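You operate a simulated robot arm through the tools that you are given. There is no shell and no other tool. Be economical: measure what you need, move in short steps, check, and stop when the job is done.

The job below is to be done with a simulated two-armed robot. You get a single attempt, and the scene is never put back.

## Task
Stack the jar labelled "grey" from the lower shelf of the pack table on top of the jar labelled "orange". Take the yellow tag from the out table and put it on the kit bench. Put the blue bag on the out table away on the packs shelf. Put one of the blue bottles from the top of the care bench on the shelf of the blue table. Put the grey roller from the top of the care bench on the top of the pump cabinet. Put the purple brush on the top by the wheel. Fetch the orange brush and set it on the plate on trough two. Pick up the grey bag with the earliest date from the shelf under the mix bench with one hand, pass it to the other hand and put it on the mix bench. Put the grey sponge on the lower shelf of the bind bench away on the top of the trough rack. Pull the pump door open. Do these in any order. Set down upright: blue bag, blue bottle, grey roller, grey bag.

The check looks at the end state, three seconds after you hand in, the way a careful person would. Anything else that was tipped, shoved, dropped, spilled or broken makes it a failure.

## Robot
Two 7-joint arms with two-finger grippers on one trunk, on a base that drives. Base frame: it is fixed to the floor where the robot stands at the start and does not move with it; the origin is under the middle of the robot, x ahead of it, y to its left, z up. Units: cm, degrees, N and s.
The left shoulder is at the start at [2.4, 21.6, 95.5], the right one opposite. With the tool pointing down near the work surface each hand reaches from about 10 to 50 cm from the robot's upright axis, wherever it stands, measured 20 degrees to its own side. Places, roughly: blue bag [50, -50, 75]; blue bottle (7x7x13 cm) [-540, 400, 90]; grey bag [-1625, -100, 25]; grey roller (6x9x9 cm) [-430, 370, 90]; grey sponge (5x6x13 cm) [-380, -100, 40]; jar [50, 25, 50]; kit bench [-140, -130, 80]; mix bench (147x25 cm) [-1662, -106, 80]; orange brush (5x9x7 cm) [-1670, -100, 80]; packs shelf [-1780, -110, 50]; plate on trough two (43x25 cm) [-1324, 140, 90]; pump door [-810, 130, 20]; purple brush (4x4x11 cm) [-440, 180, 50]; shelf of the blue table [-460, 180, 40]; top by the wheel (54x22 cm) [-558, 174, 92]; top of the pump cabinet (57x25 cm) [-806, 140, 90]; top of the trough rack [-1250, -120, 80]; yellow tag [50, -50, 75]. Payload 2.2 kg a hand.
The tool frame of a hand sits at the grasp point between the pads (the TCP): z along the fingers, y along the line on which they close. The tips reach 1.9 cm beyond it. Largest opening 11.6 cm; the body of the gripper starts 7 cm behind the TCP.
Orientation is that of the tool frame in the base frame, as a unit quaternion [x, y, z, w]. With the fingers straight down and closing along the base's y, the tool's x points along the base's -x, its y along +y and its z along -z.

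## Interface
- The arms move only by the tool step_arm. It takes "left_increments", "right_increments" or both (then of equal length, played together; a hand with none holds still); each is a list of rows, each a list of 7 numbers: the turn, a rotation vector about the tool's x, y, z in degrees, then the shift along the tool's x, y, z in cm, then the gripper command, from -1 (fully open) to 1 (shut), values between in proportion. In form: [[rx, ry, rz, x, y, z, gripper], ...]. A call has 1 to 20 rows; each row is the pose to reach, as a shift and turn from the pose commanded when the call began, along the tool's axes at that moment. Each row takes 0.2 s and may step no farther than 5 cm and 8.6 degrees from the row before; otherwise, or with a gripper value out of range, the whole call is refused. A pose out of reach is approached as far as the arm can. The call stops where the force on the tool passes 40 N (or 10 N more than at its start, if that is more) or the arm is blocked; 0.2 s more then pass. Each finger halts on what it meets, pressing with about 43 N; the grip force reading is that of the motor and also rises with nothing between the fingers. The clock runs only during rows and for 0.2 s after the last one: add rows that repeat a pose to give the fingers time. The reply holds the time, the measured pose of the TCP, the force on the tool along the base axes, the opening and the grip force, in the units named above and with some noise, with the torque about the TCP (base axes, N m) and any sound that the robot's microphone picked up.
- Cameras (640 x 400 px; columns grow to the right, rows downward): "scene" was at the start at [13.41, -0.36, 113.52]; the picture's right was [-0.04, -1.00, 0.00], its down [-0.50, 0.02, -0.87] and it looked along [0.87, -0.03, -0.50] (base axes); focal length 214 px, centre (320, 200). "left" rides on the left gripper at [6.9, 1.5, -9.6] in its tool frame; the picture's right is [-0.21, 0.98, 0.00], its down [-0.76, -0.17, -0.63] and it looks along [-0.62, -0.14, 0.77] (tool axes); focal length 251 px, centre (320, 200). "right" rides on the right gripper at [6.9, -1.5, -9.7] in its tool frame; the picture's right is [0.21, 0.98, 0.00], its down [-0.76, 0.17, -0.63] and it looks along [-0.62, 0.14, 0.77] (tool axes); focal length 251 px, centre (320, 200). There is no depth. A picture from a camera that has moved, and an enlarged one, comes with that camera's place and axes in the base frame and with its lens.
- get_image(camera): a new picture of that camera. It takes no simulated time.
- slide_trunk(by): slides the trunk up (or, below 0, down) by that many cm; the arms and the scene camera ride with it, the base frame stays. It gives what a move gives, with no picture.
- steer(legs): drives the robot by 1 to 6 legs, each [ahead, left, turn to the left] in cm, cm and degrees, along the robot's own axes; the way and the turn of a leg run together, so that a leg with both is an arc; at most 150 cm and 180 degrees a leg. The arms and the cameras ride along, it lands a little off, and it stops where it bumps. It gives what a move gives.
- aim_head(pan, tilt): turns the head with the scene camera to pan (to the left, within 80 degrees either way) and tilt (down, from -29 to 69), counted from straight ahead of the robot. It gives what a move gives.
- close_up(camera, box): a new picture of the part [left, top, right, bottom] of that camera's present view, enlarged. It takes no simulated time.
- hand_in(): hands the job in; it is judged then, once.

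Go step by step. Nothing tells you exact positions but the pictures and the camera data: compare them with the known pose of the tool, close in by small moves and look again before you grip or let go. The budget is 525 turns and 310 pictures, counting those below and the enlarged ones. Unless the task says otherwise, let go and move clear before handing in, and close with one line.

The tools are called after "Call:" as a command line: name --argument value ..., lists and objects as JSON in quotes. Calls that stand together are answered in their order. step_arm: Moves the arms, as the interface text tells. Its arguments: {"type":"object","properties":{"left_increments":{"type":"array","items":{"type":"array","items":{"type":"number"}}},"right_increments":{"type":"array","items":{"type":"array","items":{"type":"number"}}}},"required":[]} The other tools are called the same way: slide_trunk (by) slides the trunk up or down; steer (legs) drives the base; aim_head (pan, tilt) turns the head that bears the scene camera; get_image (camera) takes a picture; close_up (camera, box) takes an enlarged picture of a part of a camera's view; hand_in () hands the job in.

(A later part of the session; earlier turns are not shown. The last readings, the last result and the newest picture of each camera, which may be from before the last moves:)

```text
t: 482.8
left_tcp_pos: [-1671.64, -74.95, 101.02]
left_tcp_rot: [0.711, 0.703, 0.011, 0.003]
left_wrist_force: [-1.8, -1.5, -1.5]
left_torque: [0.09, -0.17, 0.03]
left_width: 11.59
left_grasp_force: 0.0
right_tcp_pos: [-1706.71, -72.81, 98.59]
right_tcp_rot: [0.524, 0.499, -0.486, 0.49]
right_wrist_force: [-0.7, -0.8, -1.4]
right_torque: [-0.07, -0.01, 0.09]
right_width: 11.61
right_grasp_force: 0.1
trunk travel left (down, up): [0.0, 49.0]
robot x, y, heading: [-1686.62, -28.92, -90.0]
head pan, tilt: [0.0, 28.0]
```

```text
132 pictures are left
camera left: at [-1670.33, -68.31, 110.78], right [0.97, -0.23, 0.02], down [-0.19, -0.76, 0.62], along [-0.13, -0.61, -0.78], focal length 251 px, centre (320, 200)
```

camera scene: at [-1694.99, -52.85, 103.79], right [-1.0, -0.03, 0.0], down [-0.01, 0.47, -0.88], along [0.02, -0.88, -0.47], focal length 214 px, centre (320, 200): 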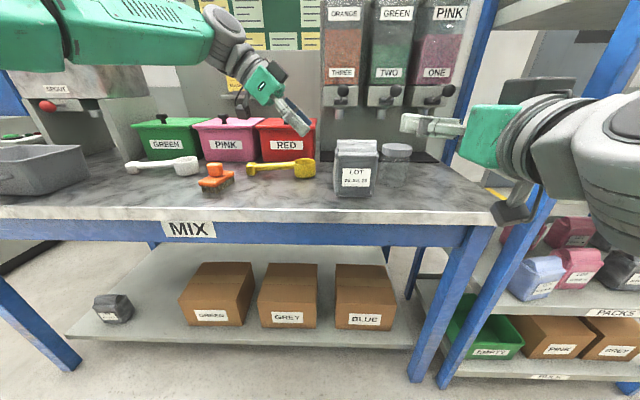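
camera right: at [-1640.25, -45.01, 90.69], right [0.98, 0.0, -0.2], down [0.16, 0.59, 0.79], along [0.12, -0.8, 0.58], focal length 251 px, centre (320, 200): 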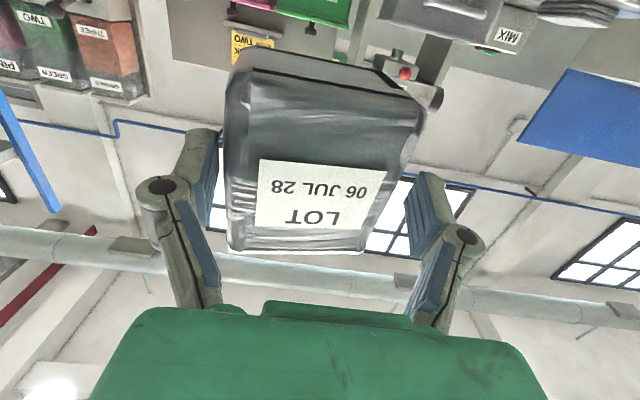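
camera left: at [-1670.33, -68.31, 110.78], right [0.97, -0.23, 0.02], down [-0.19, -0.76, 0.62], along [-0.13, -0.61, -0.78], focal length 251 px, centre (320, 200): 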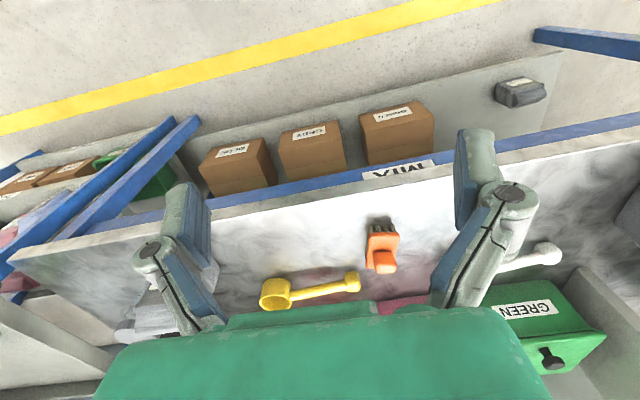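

Call:
steer --legs '[[12, 0, 0]]'

Call:
step_arm --left_increments '[[0, 0, 0, -4, 1, 0, -1], [0, 0, 0, -8, 2, 1, -1], [0, 0, 0, -12, 3, 2, -1], [0, 0, 0, -15.5, 4, 3, -1], [0, 0, 0, -15.5, 4, 3, -1], [0, 0, 0, -15.5, 4, 3, -1], [0, 0, 0, -15.5, 4, 3, -1], [0, 0, 0, -15.5, 4, 3, -1], [0, 0, 0, -15.5, 4, 3, -1], [0, 0, 0, -15.5, 4, 3, -1], [0, 0, 0, -15.5, 4, 3, -1], [0, 0, 0, -15.5, 4, 3, -1], [0, 0, 0, -15.5, 4, 3, -1]]'

Call:
get_image --camera "left"

Call:
close_up --camera "scene" --box '[160, 120, 320, 220]'

```text
t: 484.0
left_tcp_pos: [-1669.35, -86.58, 100.63]
left_tcp_rot: [0.711, 0.703, 0.003, -0.005]
left_wrist_force: [0.4, -1.0, 0.5]
left_torque: [0.04, -0.02, -0.01]
left_width: 11.59
left_grasp_force: 0.1
right_tcp_pos: [-1704.51, -84.59, 99.08]
right_tcp_rot: [0.517, 0.505, -0.492, 0.485]
right_wrist_force: [-0.2, -0.6, -0.5]
right_torque: [0.01, -0.01, 0.05]
right_width: 11.58
right_grasp_force: 0.0
trunk travel left (down, up): [0.0, 49.0]
robot x, y, heading: [-1686.41, -41.32, -90.1]
head pan, tilt: [0.0, 28.0]
```

```text
t: 486.8
left_tcp_pos: [-1663.95, -101.9, 97.84]
left_tcp_rot: [0.709, 0.706, -0.002, -0.008]
left_wrist_force: [1.0, 0.3, 1.0]
left_torque: [-0.02, 0.18, 0.0]
left_width: 11.59
left_grasp_force: 0.0
right_tcp_pos: [-1703.08, -84.24, 99.49]
right_tcp_rot: [0.513, 0.507, -0.495, 0.484]
right_wrist_force: [1.7, -0.4, -0.2]
right_torque: [0.06, 0.0, -0.11]
right_width: 11.61
right_grasp_force: 0.0
trunk travel left (down, up): [0.0, 49.0]
robot x, y, heading: [-1685.72, -41.36, -89.7]
head pan, tilt: [0.0, 28.0]
```

```text
131 pictures are left
camera left: at [-1662.39, -95.17, 107.49], right [0.98, -0.22, -0.01], down [-0.16, -0.76, 0.63], along [-0.15, -0.61, -0.78], focal length 251 px, centre (320, 200)
```

left: 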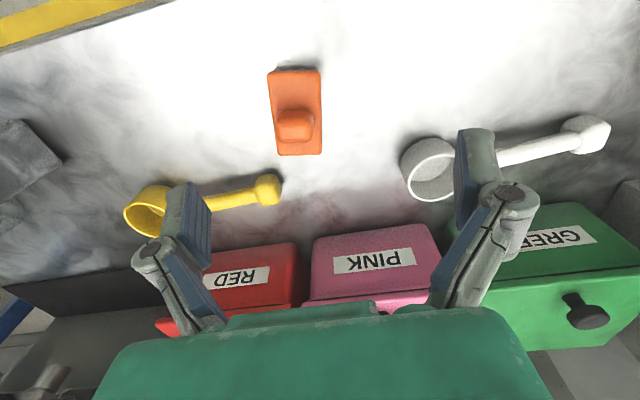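

```text
4.00 times, centred on (240, 170) of scene
camera zoom: at [-1684.94, -54.35, 103.78], right [-1.0, 0.0, 0.01], down [-0.01, 0.47, -0.88], along [0.0, -0.88, -0.47], focal length 858 px, centre (640, 320)
```

zoom: 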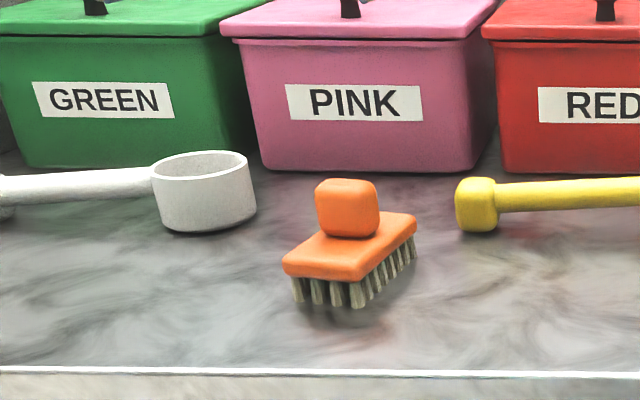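

The brush has a knob on top at about (−1666.6, −102.8, 85.5). I'll come down over the knob with the fingers part open and check.

Call:
step_arm --left_increments '[[0, 0, 0, -0.5, -1.5, 3, -0.2], [0, 0, 0, -0.9, -2.6, 6, 0], [0, 0, 0, -0.9, -2.6, 8, 0], [0, 0, 0, -0.9, -2.6, 8, 0]]'

Call:
get_image --camera "left"

```text
t: 487.8
left_tcp_pos: [-1668.3, -102.7, 89.93]
left_tcp_rot: [0.711, 0.703, 0.003, -0.002]
left_wrist_force: [0.9, 0.6, -0.5]
left_torque: [0.0, 0.02, 0.0]
left_width: 5.78
left_grasp_force: 0.0
right_tcp_pos: [-1704.74, -84.18, 99.24]
right_tcp_rot: [0.517, 0.504, -0.491, 0.487]
right_wrist_force: [0.3, 0.1, 0.4]
right_torque: [0.02, -0.01, -0.01]
right_width: 11.61
right_grasp_force: 0.0
trunk travel left (down, up): [0.0, 49.0]
robot x, y, heading: [-1686.47, -40.5, -89.7]
head pan, tilt: [0.0, 28.0]
```

```text
129 pictures are left
camera left: at [-1666.81, -95.97, 99.65], right [0.97, -0.22, 0.0], down [-0.17, -0.76, 0.63], along [-0.14, -0.61, -0.78], focal length 251 px, centre (320, 200)
```

left: 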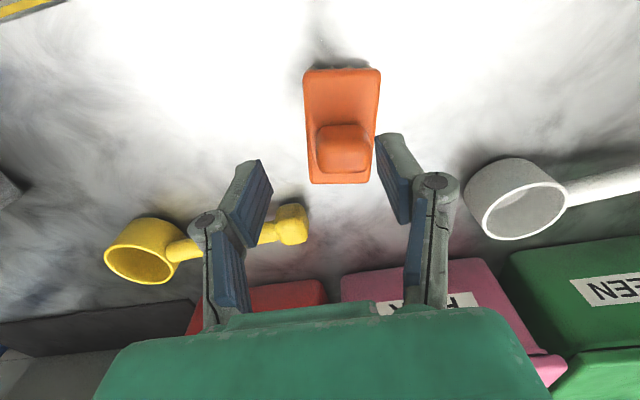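

Call:
step_arm --left_increments '[[0, 0, 0, -0.2, 1.2, 0, 0], [0, 0, 0, -0.2, 1.2, 0, 0], [0, 0, 0, -0.2, 1.2, 1.8, 0], [0, 0, 0, -0.2, 1.2, 3.5, 0], [0, 0, 0, -0.2, 1.2, 3.5, 0]]'

Call:
get_image --camera "left"

```text
t: 489.0
left_tcp_pos: [-1667.38, -102.88, 86.36]
left_tcp_rot: [0.711, 0.703, 0.004, -0.002]
left_wrist_force: [0.2, 0.8, 0.4]
left_torque: [-0.02, 0.06, -0.04]
left_width: 6.53
left_grasp_force: 0.5
right_tcp_pos: [-1704.84, -84.2, 99.16]
right_tcp_rot: [0.517, 0.504, -0.491, 0.488]
right_wrist_force: [-0.1, 0.1, -1.0]
right_torque: [0.01, 0.04, 0.0]
right_width: 11.62
right_grasp_force: 0.2
trunk travel left (down, up): [0.0, 49.0]
robot x, y, heading: [-1686.11, -40.83, -90.1]
head pan, tilt: [0.0, 28.0]
```

```text
128 pictures are left
camera left: at [-1665.76, -96.12, 95.98], right [0.97, -0.22, 0.0], down [-0.18, -0.76, 0.63], along [-0.14, -0.61, -0.78], focal length 251 px, centre (320, 200)
```

left: 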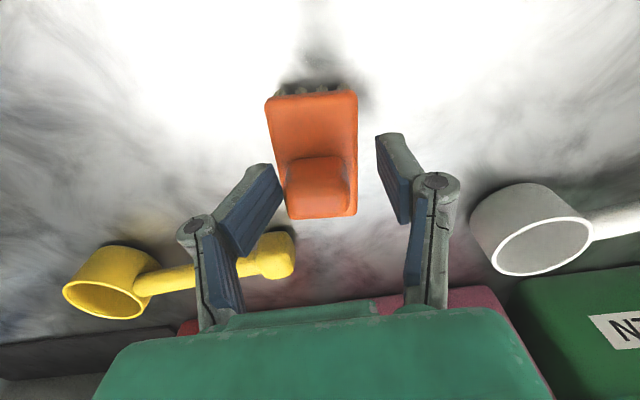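

The fingers are rubbing the brush's base. I'll rise 0.9 cm, centre, and grip the knob.

Call:
step_arm --left_increments '[[0, 0, 0, 0, 0, -1, 0], [0, 0, 0, 0, 0.3, -1, 0.1], [0, 0, 0, 0, 0.3, -1, 0.5], [0, 0, 0, 0, 0.3, -1, 1], [0, 0, 0, 0, 0.3, -1, 1]]'

Call:
get_image --camera "left"

```text
t: 490.2
left_tcp_pos: [-1667.9, -102.75, 87.61]
left_tcp_rot: [0.711, 0.703, 0.006, 0.002]
left_wrist_force: [2.3, -0.2, 10.7]
left_torque: [0.17, -0.07, -0.04]
left_width: 3.51
left_grasp_force: 42.9
right_tcp_pos: [-1705.82, -84.12, 99.11]
right_tcp_rot: [0.52, 0.501, -0.49, 0.488]
right_wrist_force: [0.1, 0.6, -0.4]
right_torque: [0.0, 0.0, 0.07]
right_width: 11.62
right_grasp_force: 0.0
trunk travel left (down, up): [0.0, 49.0]
robot x, y, heading: [-1686.78, -40.72, -89.8]
head pan, tilt: [0.0, 28.0]
```

```text
127 pictures are left
camera left: at [-1666.37, -96.06, 97.21], right [0.97, -0.22, 0.01], down [-0.18, -0.76, 0.63], along [-0.13, -0.61, -0.78], focal length 251 px, centre (320, 200)
```

left: 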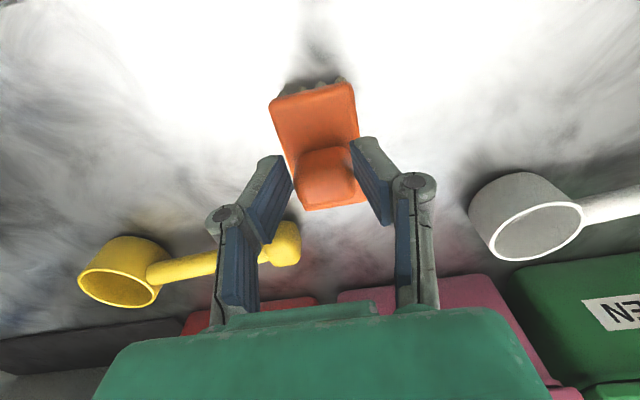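

The knob is gripped (3.5 cm). I'll lift and check.

Call:
step_arm --left_increments '[[0, 0, 0, 0, 0, -2, 1], [0, 0, 0, 0, 0, -5, 1], [0, 0, 0, 0, 0, -9, 1], [0, 0, 0, 0, 0, -13, 1], [0, 0, 0, 3, 0, -16, 1], [0, 0, 0, 6, 0, -19, 1]]'

Call:
get_image --camera "left"

```text
t: 491.6
left_tcp_pos: [-1666.97, -97.29, 106.23]
left_tcp_rot: [0.711, 0.704, 0.004, -0.001]
left_wrist_force: [0.8, 0.3, -1.8]
left_torque: [0.04, 0.03, -0.01]
left_width: 3.52
left_grasp_force: 42.8
left hand out of reach, approached as far as the arm can: row 4
right_tcp_pos: [-1705.07, -84.25, 99.23]
right_tcp_rot: [0.518, 0.502, -0.492, 0.487]
right_wrist_force: [-0.4, -0.1, 0.9]
right_torque: [-0.04, -0.01, -0.01]
right_width: 11.61
right_grasp_force: 0.1
trunk travel left (down, up): [0.0, 49.0]
robot x, y, heading: [-1686.35, -41.08, -89.7]
head pan, tilt: [0.0, 28.0]
```

```text
126 pictures are left
camera left: at [-1665.52, -90.5, 115.96], right [0.97, -0.22, 0.0], down [-0.18, -0.76, 0.62], along [-0.14, -0.61, -0.78], focal length 251 px, centre (320, 200)
```

left: 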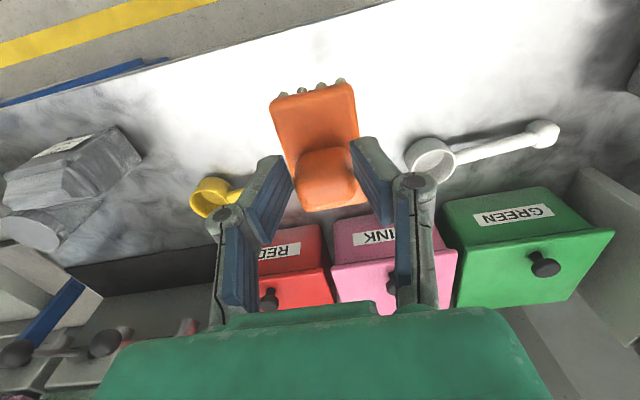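

The brush is held. I'll back out, turn around and drive along the aisle to trough two.

Call:
steer --legs '[[-46, 0, 0], [0, 0, 90], [150, 0, 0], [150, 0, 0], [82, 0, 0]]'

Call:
aim_head --pan 60 --tilt 22

Call:
get_image --camera "scene"

```text
t: 516.1
left_tcp_pos: [-1250.31, 1.82, 106.22]
left_tcp_rot: [0.035, 0.999, 0.004, -0.004]
left_wrist_force: [-0.2, 0.1, -1.8]
left_torque: [0.05, 0.06, -0.01]
left_width: 3.53
left_grasp_force: 42.9
right_tcp_pos: [-1265.83, -35.41, 99.16]
right_tcp_rot: [0.034, 0.721, -0.023, 0.692]
right_wrist_force: [0.9, -0.3, 0.5]
right_torque: [0.01, -0.01, 0.0]
right_width: 11.6
right_grasp_force: 0.1
trunk travel left (down, up): [0.0, 49.0]
robot x, y, heading: [-1307.88, -14.05, -3.5]
head pan, tilt: [0.0, 28.0]
```

```text
t: 517.4
left_tcp_pos: [-1250.77, 1.77, 106.37]
left_tcp_rot: [0.036, 0.999, 0.004, -0.003]
left_wrist_force: [-0.4, 1.2, -0.5]
left_torque: [0.0, 0.0, 0.03]
left_width: 3.5
left_grasp_force: 42.8
right_tcp_pos: [-1265.97, -35.33, 99.23]
right_tcp_rot: [0.033, 0.721, -0.022, 0.692]
right_wrist_force: [-0.5, -0.1, -0.4]
right_torque: [-0.01, 0.0, -0.02]
right_width: 11.59
right_grasp_force: 0.0
trunk travel left (down, up): [0.0, 49.0]
robot x, y, heading: [-1307.87, -14.21, -3.2]
head pan, tilt: [60.0, 22.0]
```

```text
125 pictures are left
camera scene: at [-1298.55, -6.68, 104.77], right [0.84, -0.55, 0.0], down [-0.21, -0.31, -0.93], along [0.51, 0.77, -0.38], focal length 214 px, centre (320, 200)
```

scene: 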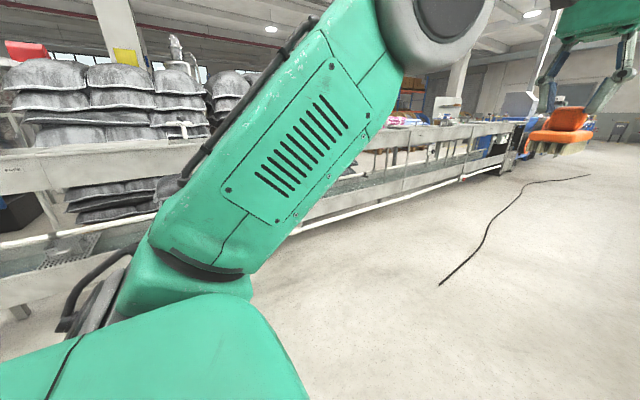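

I'll turn to face the trough.

Call:
steer --legs '[[0, 0, 93.3]]'

Call:
aim_head --pan 5 --tilt 18

Call:
get_image --camera "scene"

```text
t: 521.7
left_tcp_pos: [-1324.76, 42.78, 106.48]
left_tcp_rot: [-0.689, 0.725, 0.001, -0.005]
left_wrist_force: [0.0, -0.3, -1.6]
left_torque: [0.0, 0.0, 0.0]
left_width: 3.52
left_grasp_force: 42.7
right_tcp_pos: [-1287.41, 28.31, 99.3]
right_tcp_rot: [-0.492, 0.527, 0.479, 0.5]
right_wrist_force: [-0.4, 0.3, 0.1]
right_torque: [-0.02, 0.02, 0.03]
right_width: 11.6
right_grasp_force: 0.1
trunk travel left (down, up): [0.0, 49.0]
robot x, y, heading: [-1307.76, -14.12, 88.1]
head pan, tilt: [60.0, 22.0]
```

```text
t: 522.9
left_tcp_pos: [-1324.84, 42.61, 106.55]
left_tcp_rot: [-0.689, 0.725, 0.002, -0.004]
left_wrist_force: [0.3, -0.2, -0.4]
left_torque: [-0.05, 0.02, 0.02]
left_width: 3.51
left_grasp_force: 42.8
right_tcp_pos: [-1287.44, 28.12, 99.28]
right_tcp_rot: [-0.492, 0.528, 0.479, 0.5]
right_wrist_force: [-0.1, 0.1, -1.0]
right_torque: [0.0, -0.03, -0.04]
right_width: 11.63
right_grasp_force: 0.0
trunk travel left (down, up): [0.0, 49.0]
robot x, y, heading: [-1307.94, -14.24, 87.7]
head pan, tilt: [5.0, 18.0]
```

```text
124 pictures are left
camera scene: at [-1308.07, -0.61, 105.39], right [1.0, 0.05, 0.0], down [0.02, -0.31, -0.95], along [-0.05, 0.95, -0.31], focal length 214 px, centre (320, 200)
```

scene: 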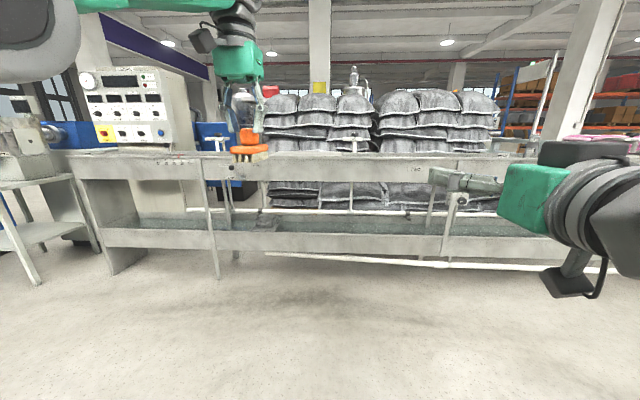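

Call:
close_up --camera "scene" --box '[60, 60, 380, 260]'

```text
2.00 times, centred on (220, 160) of scene
camera zoom: at [-1308.07, -0.61, 105.39], right [1.0, 0.05, 0.0], down [0.02, -0.31, -0.95], along [-0.05, 0.95, -0.31], focal length 429 px, centre (520, 280)
```

zoom: 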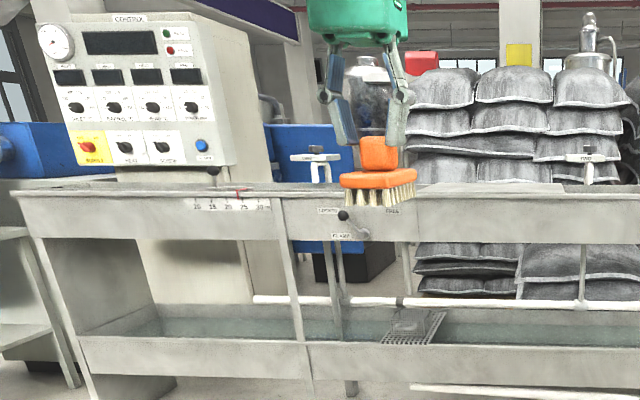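

The plate should be the flat pale panel on top of the trough behind the held brush. I'll drive closer and look down with the left camera.

Call:
steer --legs '[[72, 0, 2]]'

Call:
aim_head --pan 10 --tilt 35

Call:
get_image --camera "scene"

Call:
get_image --camera "left"

```text
t: 526.9
left_tcp_pos: [-1325.15, 114.27, 106.67]
left_tcp_rot: [-0.7, 0.714, 0.002, -0.004]
left_wrist_force: [-1.5, -0.3, -1.5]
left_torque: [-0.03, 0.0, 0.01]
left_width: 3.5
left_grasp_force: 43.1
right_tcp_pos: [-1287.37, 100.94, 99.18]
right_tcp_rot: [-0.5, 0.52, 0.487, 0.492]
right_wrist_force: [0.7, 0.1, 0.8]
right_torque: [-0.01, 0.01, 0.01]
right_width: 11.59
right_grasp_force: 0.0
trunk travel left (down, up): [0.0, 49.0]
robot x, y, heading: [-1306.49, 58.34, 89.6]
head pan, tilt: [5.0, 18.0]
```

```text
t: 527.6
left_tcp_pos: [-1325.17, 114.09, 106.76]
left_tcp_rot: [-0.7, 0.714, 0.002, -0.003]
left_wrist_force: [-0.6, 0.2, -0.9]
left_torque: [0.01, -0.04, -0.04]
left_width: 3.53
left_grasp_force: 43.0
right_tcp_pos: [-1287.37, 100.76, 99.02]
right_tcp_rot: [-0.5, 0.522, 0.485, 0.493]
right_wrist_force: [-0.3, -0.6, 0.3]
right_torque: [0.0, 0.0, 0.02]
right_width: 11.61
right_grasp_force: 0.0
trunk travel left (down, up): [0.0, 49.0]
robot x, y, heading: [-1306.41, 58.2, 89.5]
head pan, tilt: [10.0, 35.0]
```

```text
122 pictures are left
camera scene: at [-1307.75, 70.9, 102.69], right [0.99, 0.17, 0.0], down [0.1, -0.57, -0.82], along [-0.14, 0.81, -0.58], focal length 214 px, centre (320, 200)
```

scene: 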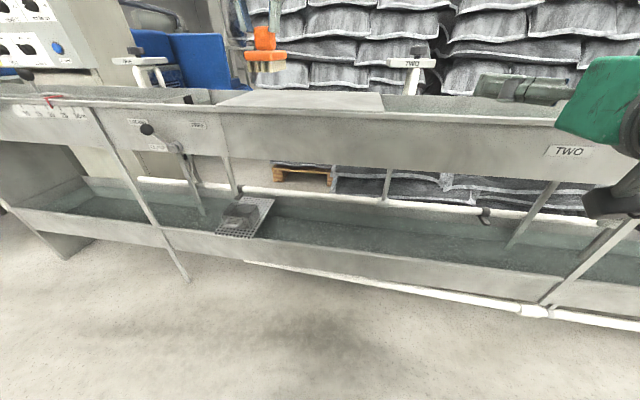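

```text
121 pictures are left
camera left: at [-1326.79, 107.06, 116.46], right [-0.97, 0.23, 0.01], down [0.18, 0.75, 0.63], along [0.14, 0.61, -0.78], focal length 251 px, centre (320, 200)
```

left: 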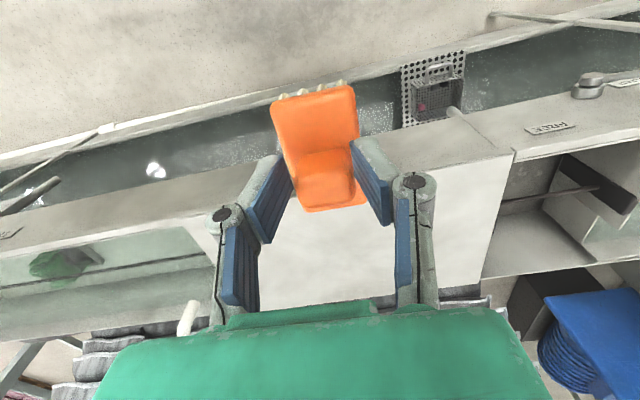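

The plate spans x −1345…−1306 on the trough top. I'll drive 24 cm forward to centre the brush over it and look before lowering.

Call:
steer --legs '[[24, 0, 0]]'

Call:
get_image --camera "left"

Call:
get_image --camera "scene"

```text
t: 529.5
left_tcp_pos: [-1324.92, 138.67, 106.66]
left_tcp_rot: [-0.701, 0.713, 0.001, -0.003]
left_wrist_force: [0.0, 0.3, -1.7]
left_torque: [-0.05, 0.04, 0.02]
left_width: 3.51
left_grasp_force: 42.8
right_tcp_pos: [-1287.01, 125.31, 99.1]
right_tcp_rot: [-0.501, 0.521, 0.486, 0.491]
right_wrist_force: [0.4, 0.5, -1.0]
right_torque: [0.03, -0.02, 0.0]
right_width: 11.61
right_grasp_force: 0.0
trunk travel left (down, up): [0.0, 49.0]
robot x, y, heading: [-1306.37, 82.75, 89.6]
head pan, tilt: [10.0, 35.0]
```

```text
120 pictures are left
camera left: at [-1326.6, 131.8, 116.39], right [-0.97, 0.23, 0.01], down [0.19, 0.76, 0.63], along [0.14, 0.61, -0.78], focal length 251 px, centre (320, 200)
```

left: 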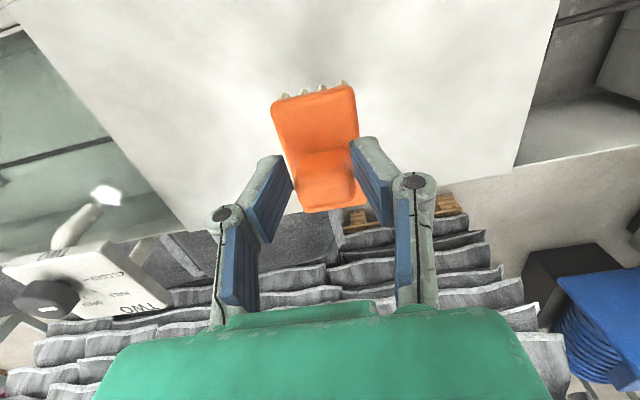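

```text
119 pictures are left
camera scene: at [-1307.6, 95.58, 102.67], right [0.99, 0.17, 0.0], down [0.1, -0.57, -0.82], along [-0.14, 0.81, -0.58], focal length 214 px, centre (320, 200)
```

scene: 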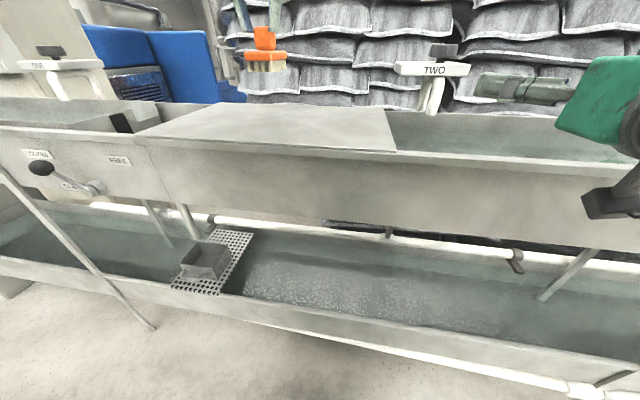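

The brush is over the middle of the plate. I'll lower it.

Call:
step_arm --left_increments '[[0, 0, 0, 0, 0, 2, 1], [0, 0, 0, 0, 0, 4, 1], [0, 0, 0, 0, 0, 5.5, 1], [0, 0, 0, 0, 0, 5.5, 1]]'

Call:
step_arm --left_increments '[[0, 0, 0, 0, 0, 0.5, 1], [0, 0, 0, 0, 0, 1, 1], [0, 0, 0, 0, 0, 1, 1]]'

Call:
step_arm --left_increments '[[0, 0, 0, 0, 0, 0.4, 1], [0, 0, 0, 0, 0, 0.8, 1], [0, 0, 0, 0, 0, 0.8, 1]]'

Call:
close_up --camera "scene" --box '[180, 20, 340, 160]'

```text
t: 530.5
left_tcp_pos: [-1324.91, 138.47, 101.59]
left_tcp_rot: [-0.7, 0.714, 0.003, -0.002]
left_wrist_force: [0.0, 0.3, -0.9]
left_torque: [-0.02, 0.01, 0.01]
left_width: 3.5
left_grasp_force: 42.2
right_tcp_pos: [-1287.16, 125.19, 98.96]
right_tcp_rot: [-0.5, 0.522, 0.485, 0.492]
right_wrist_force: [-0.7, 0.8, 0.7]
right_torque: [0.0, 0.01, -0.01]
right_width: 11.62
right_grasp_force: 0.1
trunk travel left (down, up): [0.0, 49.0]
robot x, y, heading: [-1306.06, 82.5, 89.8]
head pan, tilt: [10.0, 35.0]
```

```text
t: 531.2
left_tcp_pos: [-1324.98, 138.5, 100.45]
left_tcp_rot: [-0.7, 0.714, 0.002, -0.002]
left_wrist_force: [0.3, -0.5, -1.0]
left_torque: [-0.01, 0.02, 0.0]
left_width: 3.52
left_grasp_force: 43.5
right_tcp_pos: [-1287.11, 125.12, 99.04]
right_tcp_rot: [-0.501, 0.522, 0.486, 0.491]
right_wrist_force: [0.4, 1.0, 0.2]
right_torque: [0.01, -0.01, 0.0]
right_width: 11.59
right_grasp_force: 0.1
trunk travel left (down, up): [0.0, 49.0]
robot x, y, heading: [-1305.98, 83.0, 90.1]
head pan, tilt: [10.0, 35.0]
```

```text
t: 532.0
left_tcp_pos: [-1325.06, 138.46, 99.69]
left_tcp_rot: [-0.7, 0.715, 0.002, -0.002]
left_wrist_force: [0.1, -0.2, -1.4]
left_torque: [0.01, -0.03, -0.02]
left_width: 3.49
left_grasp_force: 43.3
right_tcp_pos: [-1287.05, 125.21, 99.07]
right_tcp_rot: [-0.501, 0.522, 0.485, 0.491]
right_wrist_force: [-0.1, 0.4, -0.5]
right_torque: [0.01, 0.03, 0.0]
right_width: 11.6
right_grasp_force: 0.1
trunk travel left (down, up): [0.0, 49.0]
robot x, y, heading: [-1306.74, 82.65, 89.5]
head pan, tilt: [10.0, 35.0]
```

```text
2.86 times, centred on (260, 90) of scene
camera zoom: at [-1307.61, 95.48, 102.69], right [0.99, 0.17, 0.0], down [0.1, -0.57, -0.82], along [-0.14, 0.81, -0.58], focal length 613 px, centre (491, 514)
```

zoom: 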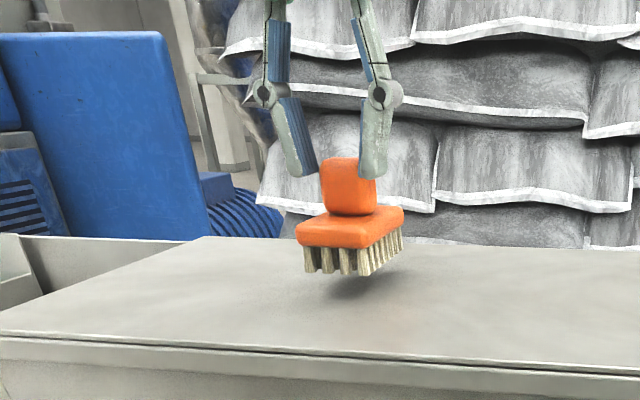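

Call:
step_arm --left_increments '[[0, 0, 0, 0, 0, 0.4, 1], [0, 0, 0, 0, 0, 0.8, 1], [0, 0, 0, 0, 0, 0.8, 1]]'

Call:
step_arm --left_increments '[[0, 0, 0, 0, 0, 0.4, 1], [0, 0, 0, 0, 0, 0.7, 1], [0, 0, 0, 0, 0, 0.7, 1]]'

Call:
step_arm --left_increments '[[0, 0, 0, 0, 0, 0.3, 1], [0, 0, 0, 0, 0, 0.5, 1], [0, 0, 0, 0, 0, 0.5, 1]]'

```text
t: 532.9
left_tcp_pos: [-1325.16, 138.45, 98.77]
left_tcp_rot: [-0.7, 0.714, 0.002, -0.003]
left_wrist_force: [0.1, 0.3, -1.0]
left_torque: [-0.05, 0.01, 0.04]
left_width: 3.52
left_grasp_force: 43.2
right_tcp_pos: [-1287.12, 125.19, 99.1]
right_tcp_rot: [-0.501, 0.523, 0.485, 0.491]
right_wrist_force: [-0.5, -0.4, -1.2]
right_torque: [0.03, -0.02, -0.02]
right_width: 11.6
right_grasp_force: 0.1
trunk travel left (down, up): [0.0, 49.0]
robot x, y, heading: [-1306.15, 83.1, 89.3]
head pan, tilt: [10.0, 35.0]
```

```text
t: 533.6
left_tcp_pos: [-1324.93, 138.52, 98.1]
left_tcp_rot: [-0.7, 0.714, 0.002, -0.002]
left_wrist_force: [-0.1, -0.8, -1.6]
left_torque: [-0.02, 0.08, 0.02]
left_width: 3.5
left_grasp_force: 43.1
right_tcp_pos: [-1287.11, 125.16, 99.02]
right_tcp_rot: [-0.5, 0.522, 0.485, 0.491]
right_wrist_force: [-0.4, 0.2, -0.2]
right_torque: [-0.01, -0.02, 0.01]
right_width: 11.61
right_grasp_force: 0.0
trunk travel left (down, up): [0.0, 49.0]
robot x, y, heading: [-1305.97, 82.67, 89.6]
head pan, tilt: [10.0, 35.0]
```

```text
t: 534.5
left_tcp_pos: [-1325.03, 138.45, 98.01]
left_tcp_rot: [-0.701, 0.713, 0.005, 0.001]
left_wrist_force: [-2.6, 11.8, 31.9]
left_torque: [0.38, 0.02, -0.04]
left_width: 3.52
left_grasp_force: 42.9
right_tcp_pos: [-1286.96, 125.04, 99.12]
right_tcp_rot: [-0.5, 0.521, 0.486, 0.493]
right_wrist_force: [-0.4, -0.5, 0.0]
right_torque: [-0.01, -0.02, -0.01]
right_width: 11.6
right_grasp_force: 0.0
trunk travel left (down, up): [0.0, 49.0]
robot x, y, heading: [-1306.05, 82.86, 89.6]
head pan, tilt: [10.0, 35.0]
```

In contact with the plate. I'll release and rise.

Call:
step_arm --left_increments '[[0, 0, 0, 0, 0, -0.3, 0.8], [0, 0, 0, 0, 0, -0.3, 0.2], [0, 0, 0, 0, 0, -0.3, 0], [0, 0, 0, 0, 0, -0.3, 0], [0, 0, 0, 0, 0, -3, 0], [0, 0, 0, 0, 0, -7, 0], [0, 0, 0, 0, 0, -11, 0]]'

Call:
close_up --camera "scene" --box '[180, 20, 340, 160]'

```text
t: 536.0
left_tcp_pos: [-1325.02, 138.4, 108.42]
left_tcp_rot: [-0.7, 0.714, 0.002, -0.004]
left_wrist_force: [1.4, -0.1, 0.7]
left_torque: [-0.01, 0.01, -0.01]
left_width: 5.83
left_grasp_force: 0.1
right_tcp_pos: [-1287.09, 125.24, 98.91]
right_tcp_rot: [-0.5, 0.522, 0.485, 0.491]
right_wrist_force: [-0.4, -1.0, -0.4]
right_torque: [0.04, 0.0, 0.0]
right_width: 11.58
right_grasp_force: 0.1
trunk travel left (down, up): [0.0, 49.0]
robot x, y, heading: [-1306.04, 82.78, 89.8]
head pan, tilt: [10.0, 35.0]
```

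```text
2.86 times, centred on (260, 90) of scene
camera zoom: at [-1307.6, 95.54, 102.68], right [0.99, 0.17, 0.0], down [0.1, -0.57, -0.82], along [-0.14, 0.81, -0.58], focal length 613 px, centre (491, 514)
```

zoom: 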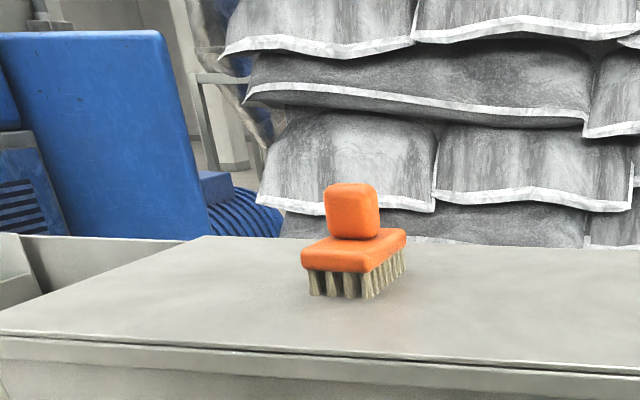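

The brush sits on the plate. Next is the pump cabinet at x≈−806. I'll back out, turn along +x and drive there.

Call:
steer --legs '[[-84, 0, 0], [0, 0, -89.8], [150, 0, 0], [150, 0, 0], [120, 0, 0]]'

Call:
aim_head --pan 50 --tilt 20

Call:
get_image --camera "scene"

```text
t: 563.9
left_tcp_pos: [-836.57, 16.68, 108.53]
left_tcp_rot: [0.009, 1.0, 0.003, 0.0]
left_wrist_force: [0.5, -0.3, -0.7]
left_torque: [0.0, 0.05, -0.04]
left_width: 5.8
left_grasp_force: 0.1
right_tcp_pos: [-849.53, -21.14, 99.04]
right_tcp_rot: [0.016, 0.724, -0.004, 0.69]
right_wrist_force: [0.9, 0.3, -0.7]
right_torque: [-0.03, -0.01, 0.0]
right_width: 11.62
right_grasp_force: 0.0
trunk travel left (down, up): [0.0, 49.0]
robot x, y, heading: [-891.65, -1.96, -0.4]
head pan, tilt: [10.0, 35.0]
```

```text
t: 565.0
left_tcp_pos: [-836.83, 16.73, 108.63]
left_tcp_rot: [0.009, 1.0, 0.003, 0.001]
left_wrist_force: [-0.2, -0.3, 0.3]
left_torque: [-0.01, 0.0, -0.01]
left_width: 5.8
left_grasp_force: 0.0
right_tcp_pos: [-849.66, -21.05, 99.11]
right_tcp_rot: [0.016, 0.723, -0.003, 0.69]
right_wrist_force: [0.3, 0.0, -0.1]
right_torque: [-0.01, -0.02, 0.02]
right_width: 11.59
right_grasp_force: 0.0
trunk travel left (down, up): [0.0, 49.0]
robot x, y, heading: [-891.66, -2.34, -0.2]
head pan, tilt: [50.0, 20.0]
```

```text
116 pictures are left
camera scene: at [-881.86, 4.89, 105.09], right [0.76, -0.65, 0.0], down [-0.22, -0.26, -0.94], along [0.61, 0.72, -0.34], focal length 214 px, centre (320, 200)
```

scene: 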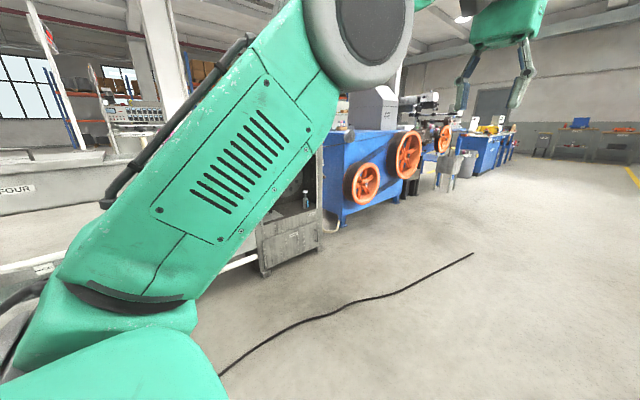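

The pump cabinet is ahead-left, with the floor cable in front of it. I'll drive level with it and face it.

Call:
steer --legs '[[86, 0, 0], [0, 0, 90.3]]'

Call:
aim_head --pan 0 --tilt 28

Call:
get_image --camera "scene"

```text
t: 573.5
left_tcp_pos: [-819.41, 53.77, 108.72]
left_tcp_rot: [-0.692, 0.722, 0.002, -0.002]
left_wrist_force: [1.1, -1.2, 0.8]
left_torque: [0.01, -0.03, 0.01]
left_width: 5.8
left_grasp_force: 0.1
right_tcp_pos: [-781.99, 40.02, 99.1]
right_tcp_rot: [-0.494, 0.529, 0.48, 0.496]
right_wrist_force: [0.4, 0.2, 1.2]
right_torque: [-0.01, -0.01, 0.0]
right_width: 11.61
right_grasp_force: 0.1
trunk travel left (down, up): [0.0, 49.0]
robot x, y, heading: [-802.59, -1.65, 88.3]
head pan, tilt: [50.0, 20.0]
```

```text
t: 574.6
left_tcp_pos: [-819.44, 53.67, 108.77]
left_tcp_rot: [-0.693, 0.721, 0.004, -0.001]
left_wrist_force: [0.0, -0.1, 0.9]
left_torque: [0.01, 0.0, -0.01]
left_width: 5.77
left_grasp_force: 0.0
right_tcp_pos: [-781.94, 39.96, 99.12]
right_tcp_rot: [-0.492, 0.531, 0.479, 0.497]
right_wrist_force: [0.2, 0.3, -0.5]
right_torque: [0.02, -0.02, -0.02]
right_width: 11.61
right_grasp_force: 0.0
trunk travel left (down, up): [0.0, 49.0]
robot x, y, heading: [-802.08, -2.32, 88.1]
head pan, tilt: [0.0, 28.0]
```

```text
115 pictures are left
camera scene: at [-801.58, 11.3, 103.79], right [1.0, -0.03, 0.0], down [-0.01, -0.47, -0.88], along [0.02, 0.88, -0.47], focal length 214 px, centre (320, 200)
```

scene: 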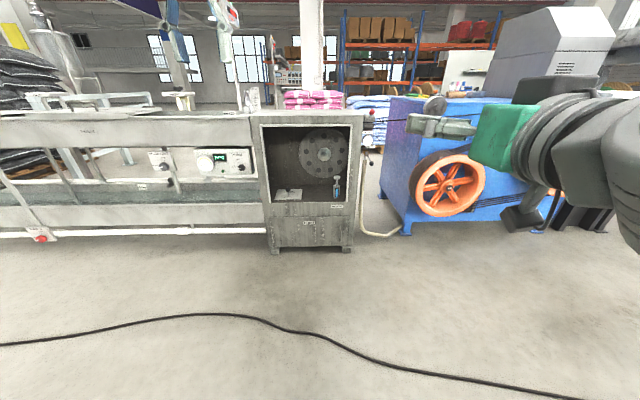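

Call:
close_up --camera "scene" --box '[232, 85, 392, 260]'

```text
2.29 times, centred on (312, 172) of scene
camera zoom: at [-801.58, 11.3, 103.79], right [1.0, -0.03, 0.0], down [-0.01, -0.47, -0.88], along [0.02, 0.88, -0.47], focal length 490 px, centre (338, 263)
```

zoom: 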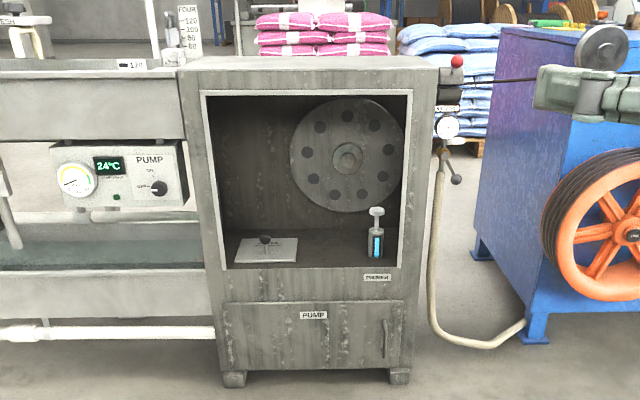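

The pump door is the low panel (x −831…−779, z 7.5–31.5) with a vertical handle at the right, about (−785, 125, 18). I'll lower the right hand, tilted 50°, to that height.

Call:
step_arm --right_increments '[[0, 2.1, 0, 4.5, 0, 1.3, -1], [0, 4.2, 0, 9, 0, 2.5, -1], [0, 6.4, 0, 13.5, 0, 3.8, -1], [0, 8.5, 0, 18, 0, 5, -1], [0, 10.6, 0, 22.6, 0, 6.3, -1], [0, 12.7, 0, 27.1, 0, 7.6, -1], [0, 14.8, 0, 31.6, 0, 8.8, -1], [0, 16.9, 0, 36.1, 0, 10.1, -1], [0, 19, 0, 40.6, 0, 11.3, -1], [0, 21.2, 0, 45.1, 0, 12.6, -1], [0, 23.3, 0, 49.6, 0, 13.8, -1], [0, 25.4, 0, 54.1, 0, 15.1, -1], [0, 27.5, 0, 58.6, 0, 16.4, -1], [0, 29.6, 0, 63.2, 0, 17.6, -1], [0, 31.8, 0, 67.7, 0, 18.9, -1], [0, 33.9, 0, 72.2, 0, 20.1, -1], [0, 36, 0, 76.7, 0, 21.4, -1]]'

Call:
get_image --camera "right"

```text
t: 578.2
left_tcp_pos: [-819.48, 53.79, 108.79]
left_tcp_rot: [-0.692, 0.722, 0.004, -0.002]
left_wrist_force: [0.1, -0.4, 0.0]
left_torque: [-0.01, 0.01, -0.02]
left_width: 5.8
left_grasp_force: 0.0
right_tcp_pos: [-782.42, 58.22, 22.03]
right_tcp_rot: [-0.618, 0.656, 0.304, 0.309]
right_wrist_force: [0.5, 0.5, 0.8]
right_torque: [-0.07, 0.02, 0.0]
right_width: 11.62
right_grasp_force: 0.1
right hand out of reach, approached as far as the arm can: row 1, 2, 3, 4
trunk travel left (down, up): [0.0, 49.0]
robot x, y, heading: [-802.23, -1.87, 88.3]
head pan, tilt: [0.0, 28.0]
```

```text
113 pictures are left
camera right: at [-781.53, 46.18, 22.68], right [-0.99, -0.08, -0.15], down [-0.15, -0.01, 0.99], along [-0.08, 1.0, 0.0], focal length 251 px, centre (320, 200)
```

right: 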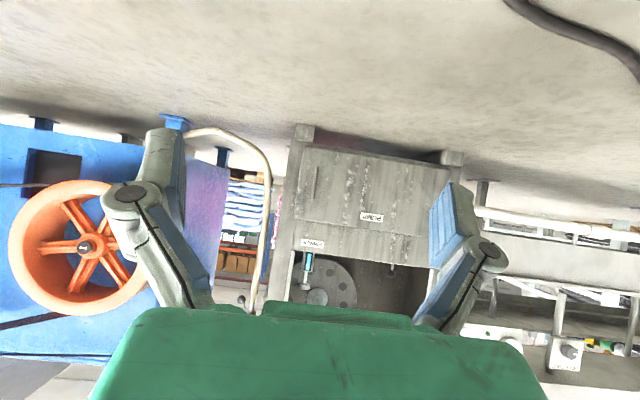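

The handle is at about (−785.3, 123, 12–21). I'll square up and drive forward to a pre-grasp.

Call:
steer --legs '[[0, 0, 1.7], [54, 0, 0]]'

Call:
get_image --camera "right"

```text
t: 581.7
left_tcp_pos: [-821.47, 106.68, 108.79]
left_tcp_rot: [-0.703, 0.711, 0.003, -0.001]
left_wrist_force: [0.8, 0.3, -0.7]
left_torque: [0.02, -0.03, 0.0]
left_width: 5.81
left_grasp_force: 0.1
right_tcp_pos: [-784.26, 112.23, 22.03]
right_tcp_rot: [-0.628, 0.647, 0.308, 0.304]
right_wrist_force: [0.1, -0.1, 0.3]
right_torque: [0.01, 0.01, -0.01]
right_width: 11.6
right_grasp_force: 0.1
trunk travel left (down, up): [0.0, 49.0]
robot x, y, heading: [-802.74, 51.77, 90.1]
head pan, tilt: [0.0, 28.0]
```

```text
112 pictures are left
camera right: at [-783.22, 100.37, 22.69], right [-0.98, -0.11, -0.15], down [-0.15, -0.02, 0.99], along [-0.11, 0.99, 0.0], focal length 251 px, centre (320, 200)
```

right: 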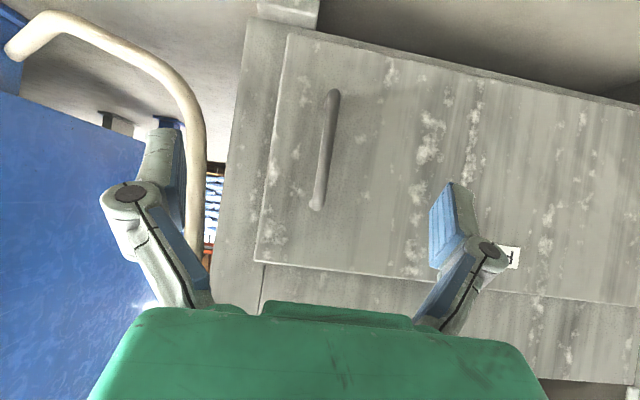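

The handle is about 8 cm ahead at (−785.2, 120.5, 18.5). I'll lower the hand 3.5 cm, narrow the fingers and drive the last 8 cm.

Call:
step_arm --right_increments '[[0, 0, 0, 1.4, 0.5, 1.1, -0.5], [0, 0, 0, 2.73, 0.9, 2.19, 0], [0, 0, 0, 2.73, 0.9, 2.19, 0]]'

Call:
steer --legs '[[7.5, 0, 0]]'

Call:
get_image --camera "right"

```text
t: 582.5
left_tcp_pos: [-821.36, 106.36, 109.09]
left_tcp_rot: [-0.703, 0.711, 0.005, 0.001]
left_wrist_force: [-0.4, -0.6, -0.5]
left_torque: [0.01, 0.03, 0.0]
left_width: 5.82
left_grasp_force: 0.1
right_tcp_pos: [-785.2, 112.5, 18.48]
right_tcp_rot: [-0.627, 0.646, 0.309, 0.306]
right_wrist_force: [0.5, 0.4, 0.0]
right_torque: [0.01, -0.03, -0.02]
right_width: 5.79
right_grasp_force: 0.0
trunk travel left (down, up): [0.0, 49.0]
robot x, y, heading: [-802.73, 51.89, 90.1]
head pan, tilt: [0.0, 28.0]
```

```text
t: 583.5
left_tcp_pos: [-821.3, 114.21, 108.91]
left_tcp_rot: [-0.702, 0.712, 0.004, 0.001]
left_wrist_force: [0.2, 0.3, -0.4]
left_torque: [0.0, -0.01, 0.05]
left_width: 5.81
left_grasp_force: 0.1
right_tcp_pos: [-785.09, 119.98, 18.41]
right_tcp_rot: [-0.627, 0.646, 0.309, 0.305]
right_wrist_force: [0.4, 0.1, 0.1]
right_torque: [0.01, 0.0, 0.0]
right_width: 5.79
right_grasp_force: 0.0
trunk travel left (down, up): [0.0, 49.0]
robot x, y, heading: [-802.08, 59.42, 90.0]
head pan, tilt: [0.0, 28.0]
```

```text
111 pictures are left
camera right: at [-783.97, 108.03, 19.1], right [-0.98, -0.11, -0.15], down [-0.15, -0.02, 0.99], along [-0.11, 0.99, 0.0], focal length 251 px, centre (320, 200)
```

right: 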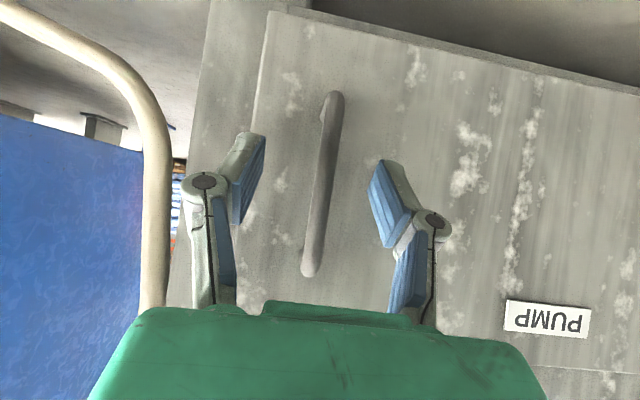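

The handle is 2.4 cm beyond the grasp point. I'll drive 2 cm more and close.

Call:
steer --legs '[[2, 0, 0]]'

Call:
step_arm --right_increments '[[0, 0, 0, 0, 0, 0, 0.4], [0, 0, 0, 0, 0, 0, 0.8], [0, 0, 0, 0, 0, 0, 1], [0, 0, 0, 0, 0, 0, 1]]'

Call:
get_image --camera "right"

```text
t: 584.3
left_tcp_pos: [-821.38, 115.94, 109.15]
left_tcp_rot: [-0.703, 0.712, 0.004, 0.001]
left_wrist_force: [0.7, 1.0, -1.4]
left_torque: [-0.05, -0.01, 0.01]
left_width: 5.81
left_grasp_force: 0.1
right_tcp_pos: [-785.18, 121.95, 18.54]
right_tcp_rot: [-0.628, 0.645, 0.311, 0.305]
right_wrist_force: [-0.1, -0.4, -0.6]
right_torque: [0.01, -0.02, 0.03]
right_width: 5.81
right_grasp_force: 0.0
trunk travel left (down, up): [0.0, 49.0]
robot x, y, heading: [-802.09, 61.72, 90.2]
head pan, tilt: [0.0, 28.0]
```

```text
t: 585.3
left_tcp_pos: [-821.41, 115.64, 109.4]
left_tcp_rot: [-0.703, 0.711, 0.005, 0.002]
left_wrist_force: [-1.1, -0.5, 0.6]
left_torque: [0.01, 0.01, 0.0]
left_width: 5.79
left_grasp_force: 0.0
right_tcp_pos: [-785.38, 122.06, 18.83]
right_tcp_rot: [-0.625, 0.646, 0.312, 0.309]
right_wrist_force: [-10.6, 2.3, -0.2]
right_torque: [0.12, -0.07, -0.15]
right_width: 0.59
right_grasp_force: 28.2
trunk travel left (down, up): [0.0, 49.0]
robot x, y, heading: [-802.46, 61.21, 90.2]
head pan, tilt: [0.0, 28.0]
```

```text
110 pictures are left
camera right: at [-784.13, 110.02, 19.36], right [-0.98, -0.11, -0.15], down [-0.15, -0.03, 0.99], along [-0.11, 0.99, 0.01], focal length 251 px, centre (320, 200)
```

right: 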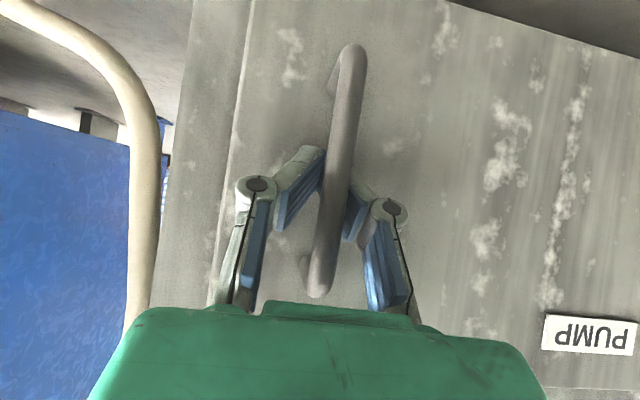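

The fingers have closed on/behind the bar. I'll pull gently by backing the robot 4 cm.

Call:
steer --legs '[[-4, 0, 0]]'

Call:
get_image --camera "right"

```text
t: 586.4
left_tcp_pos: [-821.24, 110.88, 110.14]
left_tcp_rot: [-0.703, 0.711, 0.009, 0.005]
left_wrist_force: [-0.7, 0.5, -0.4]
left_torque: [0.02, 0.0, 0.03]
left_width: 5.79
left_grasp_force: 0.2
right_tcp_pos: [-786.14, 117.83, 19.06]
right_tcp_rot: [-0.627, 0.644, 0.316, 0.305]
right_wrist_force: [-0.2, -0.4, 0.0]
right_torque: [0.01, 0.0, 0.03]
right_width: 0.0
right_grasp_force: 28.6
trunk travel left (down, up): [0.0, 49.0]
robot x, y, heading: [-802.38, 57.26, 89.9]
head pan, tilt: [0.0, 28.0]
stopped in leg 1: the force on the tool passed its limit at 42 N (the readings are from after the stop); the commanded pose is now the measured one
```

```text
109 pictures are left
camera right: at [-784.89, 105.87, 19.53], right [-0.98, -0.12, -0.14], down [-0.14, -0.03, 0.99], along [-0.12, 0.99, 0.02], focal length 251 px, centre (320, 200)
```

right: 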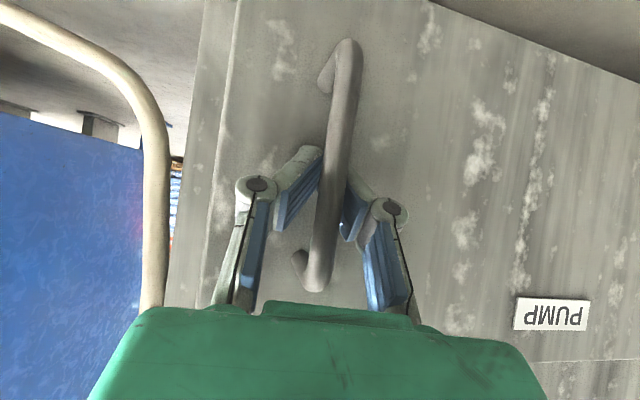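

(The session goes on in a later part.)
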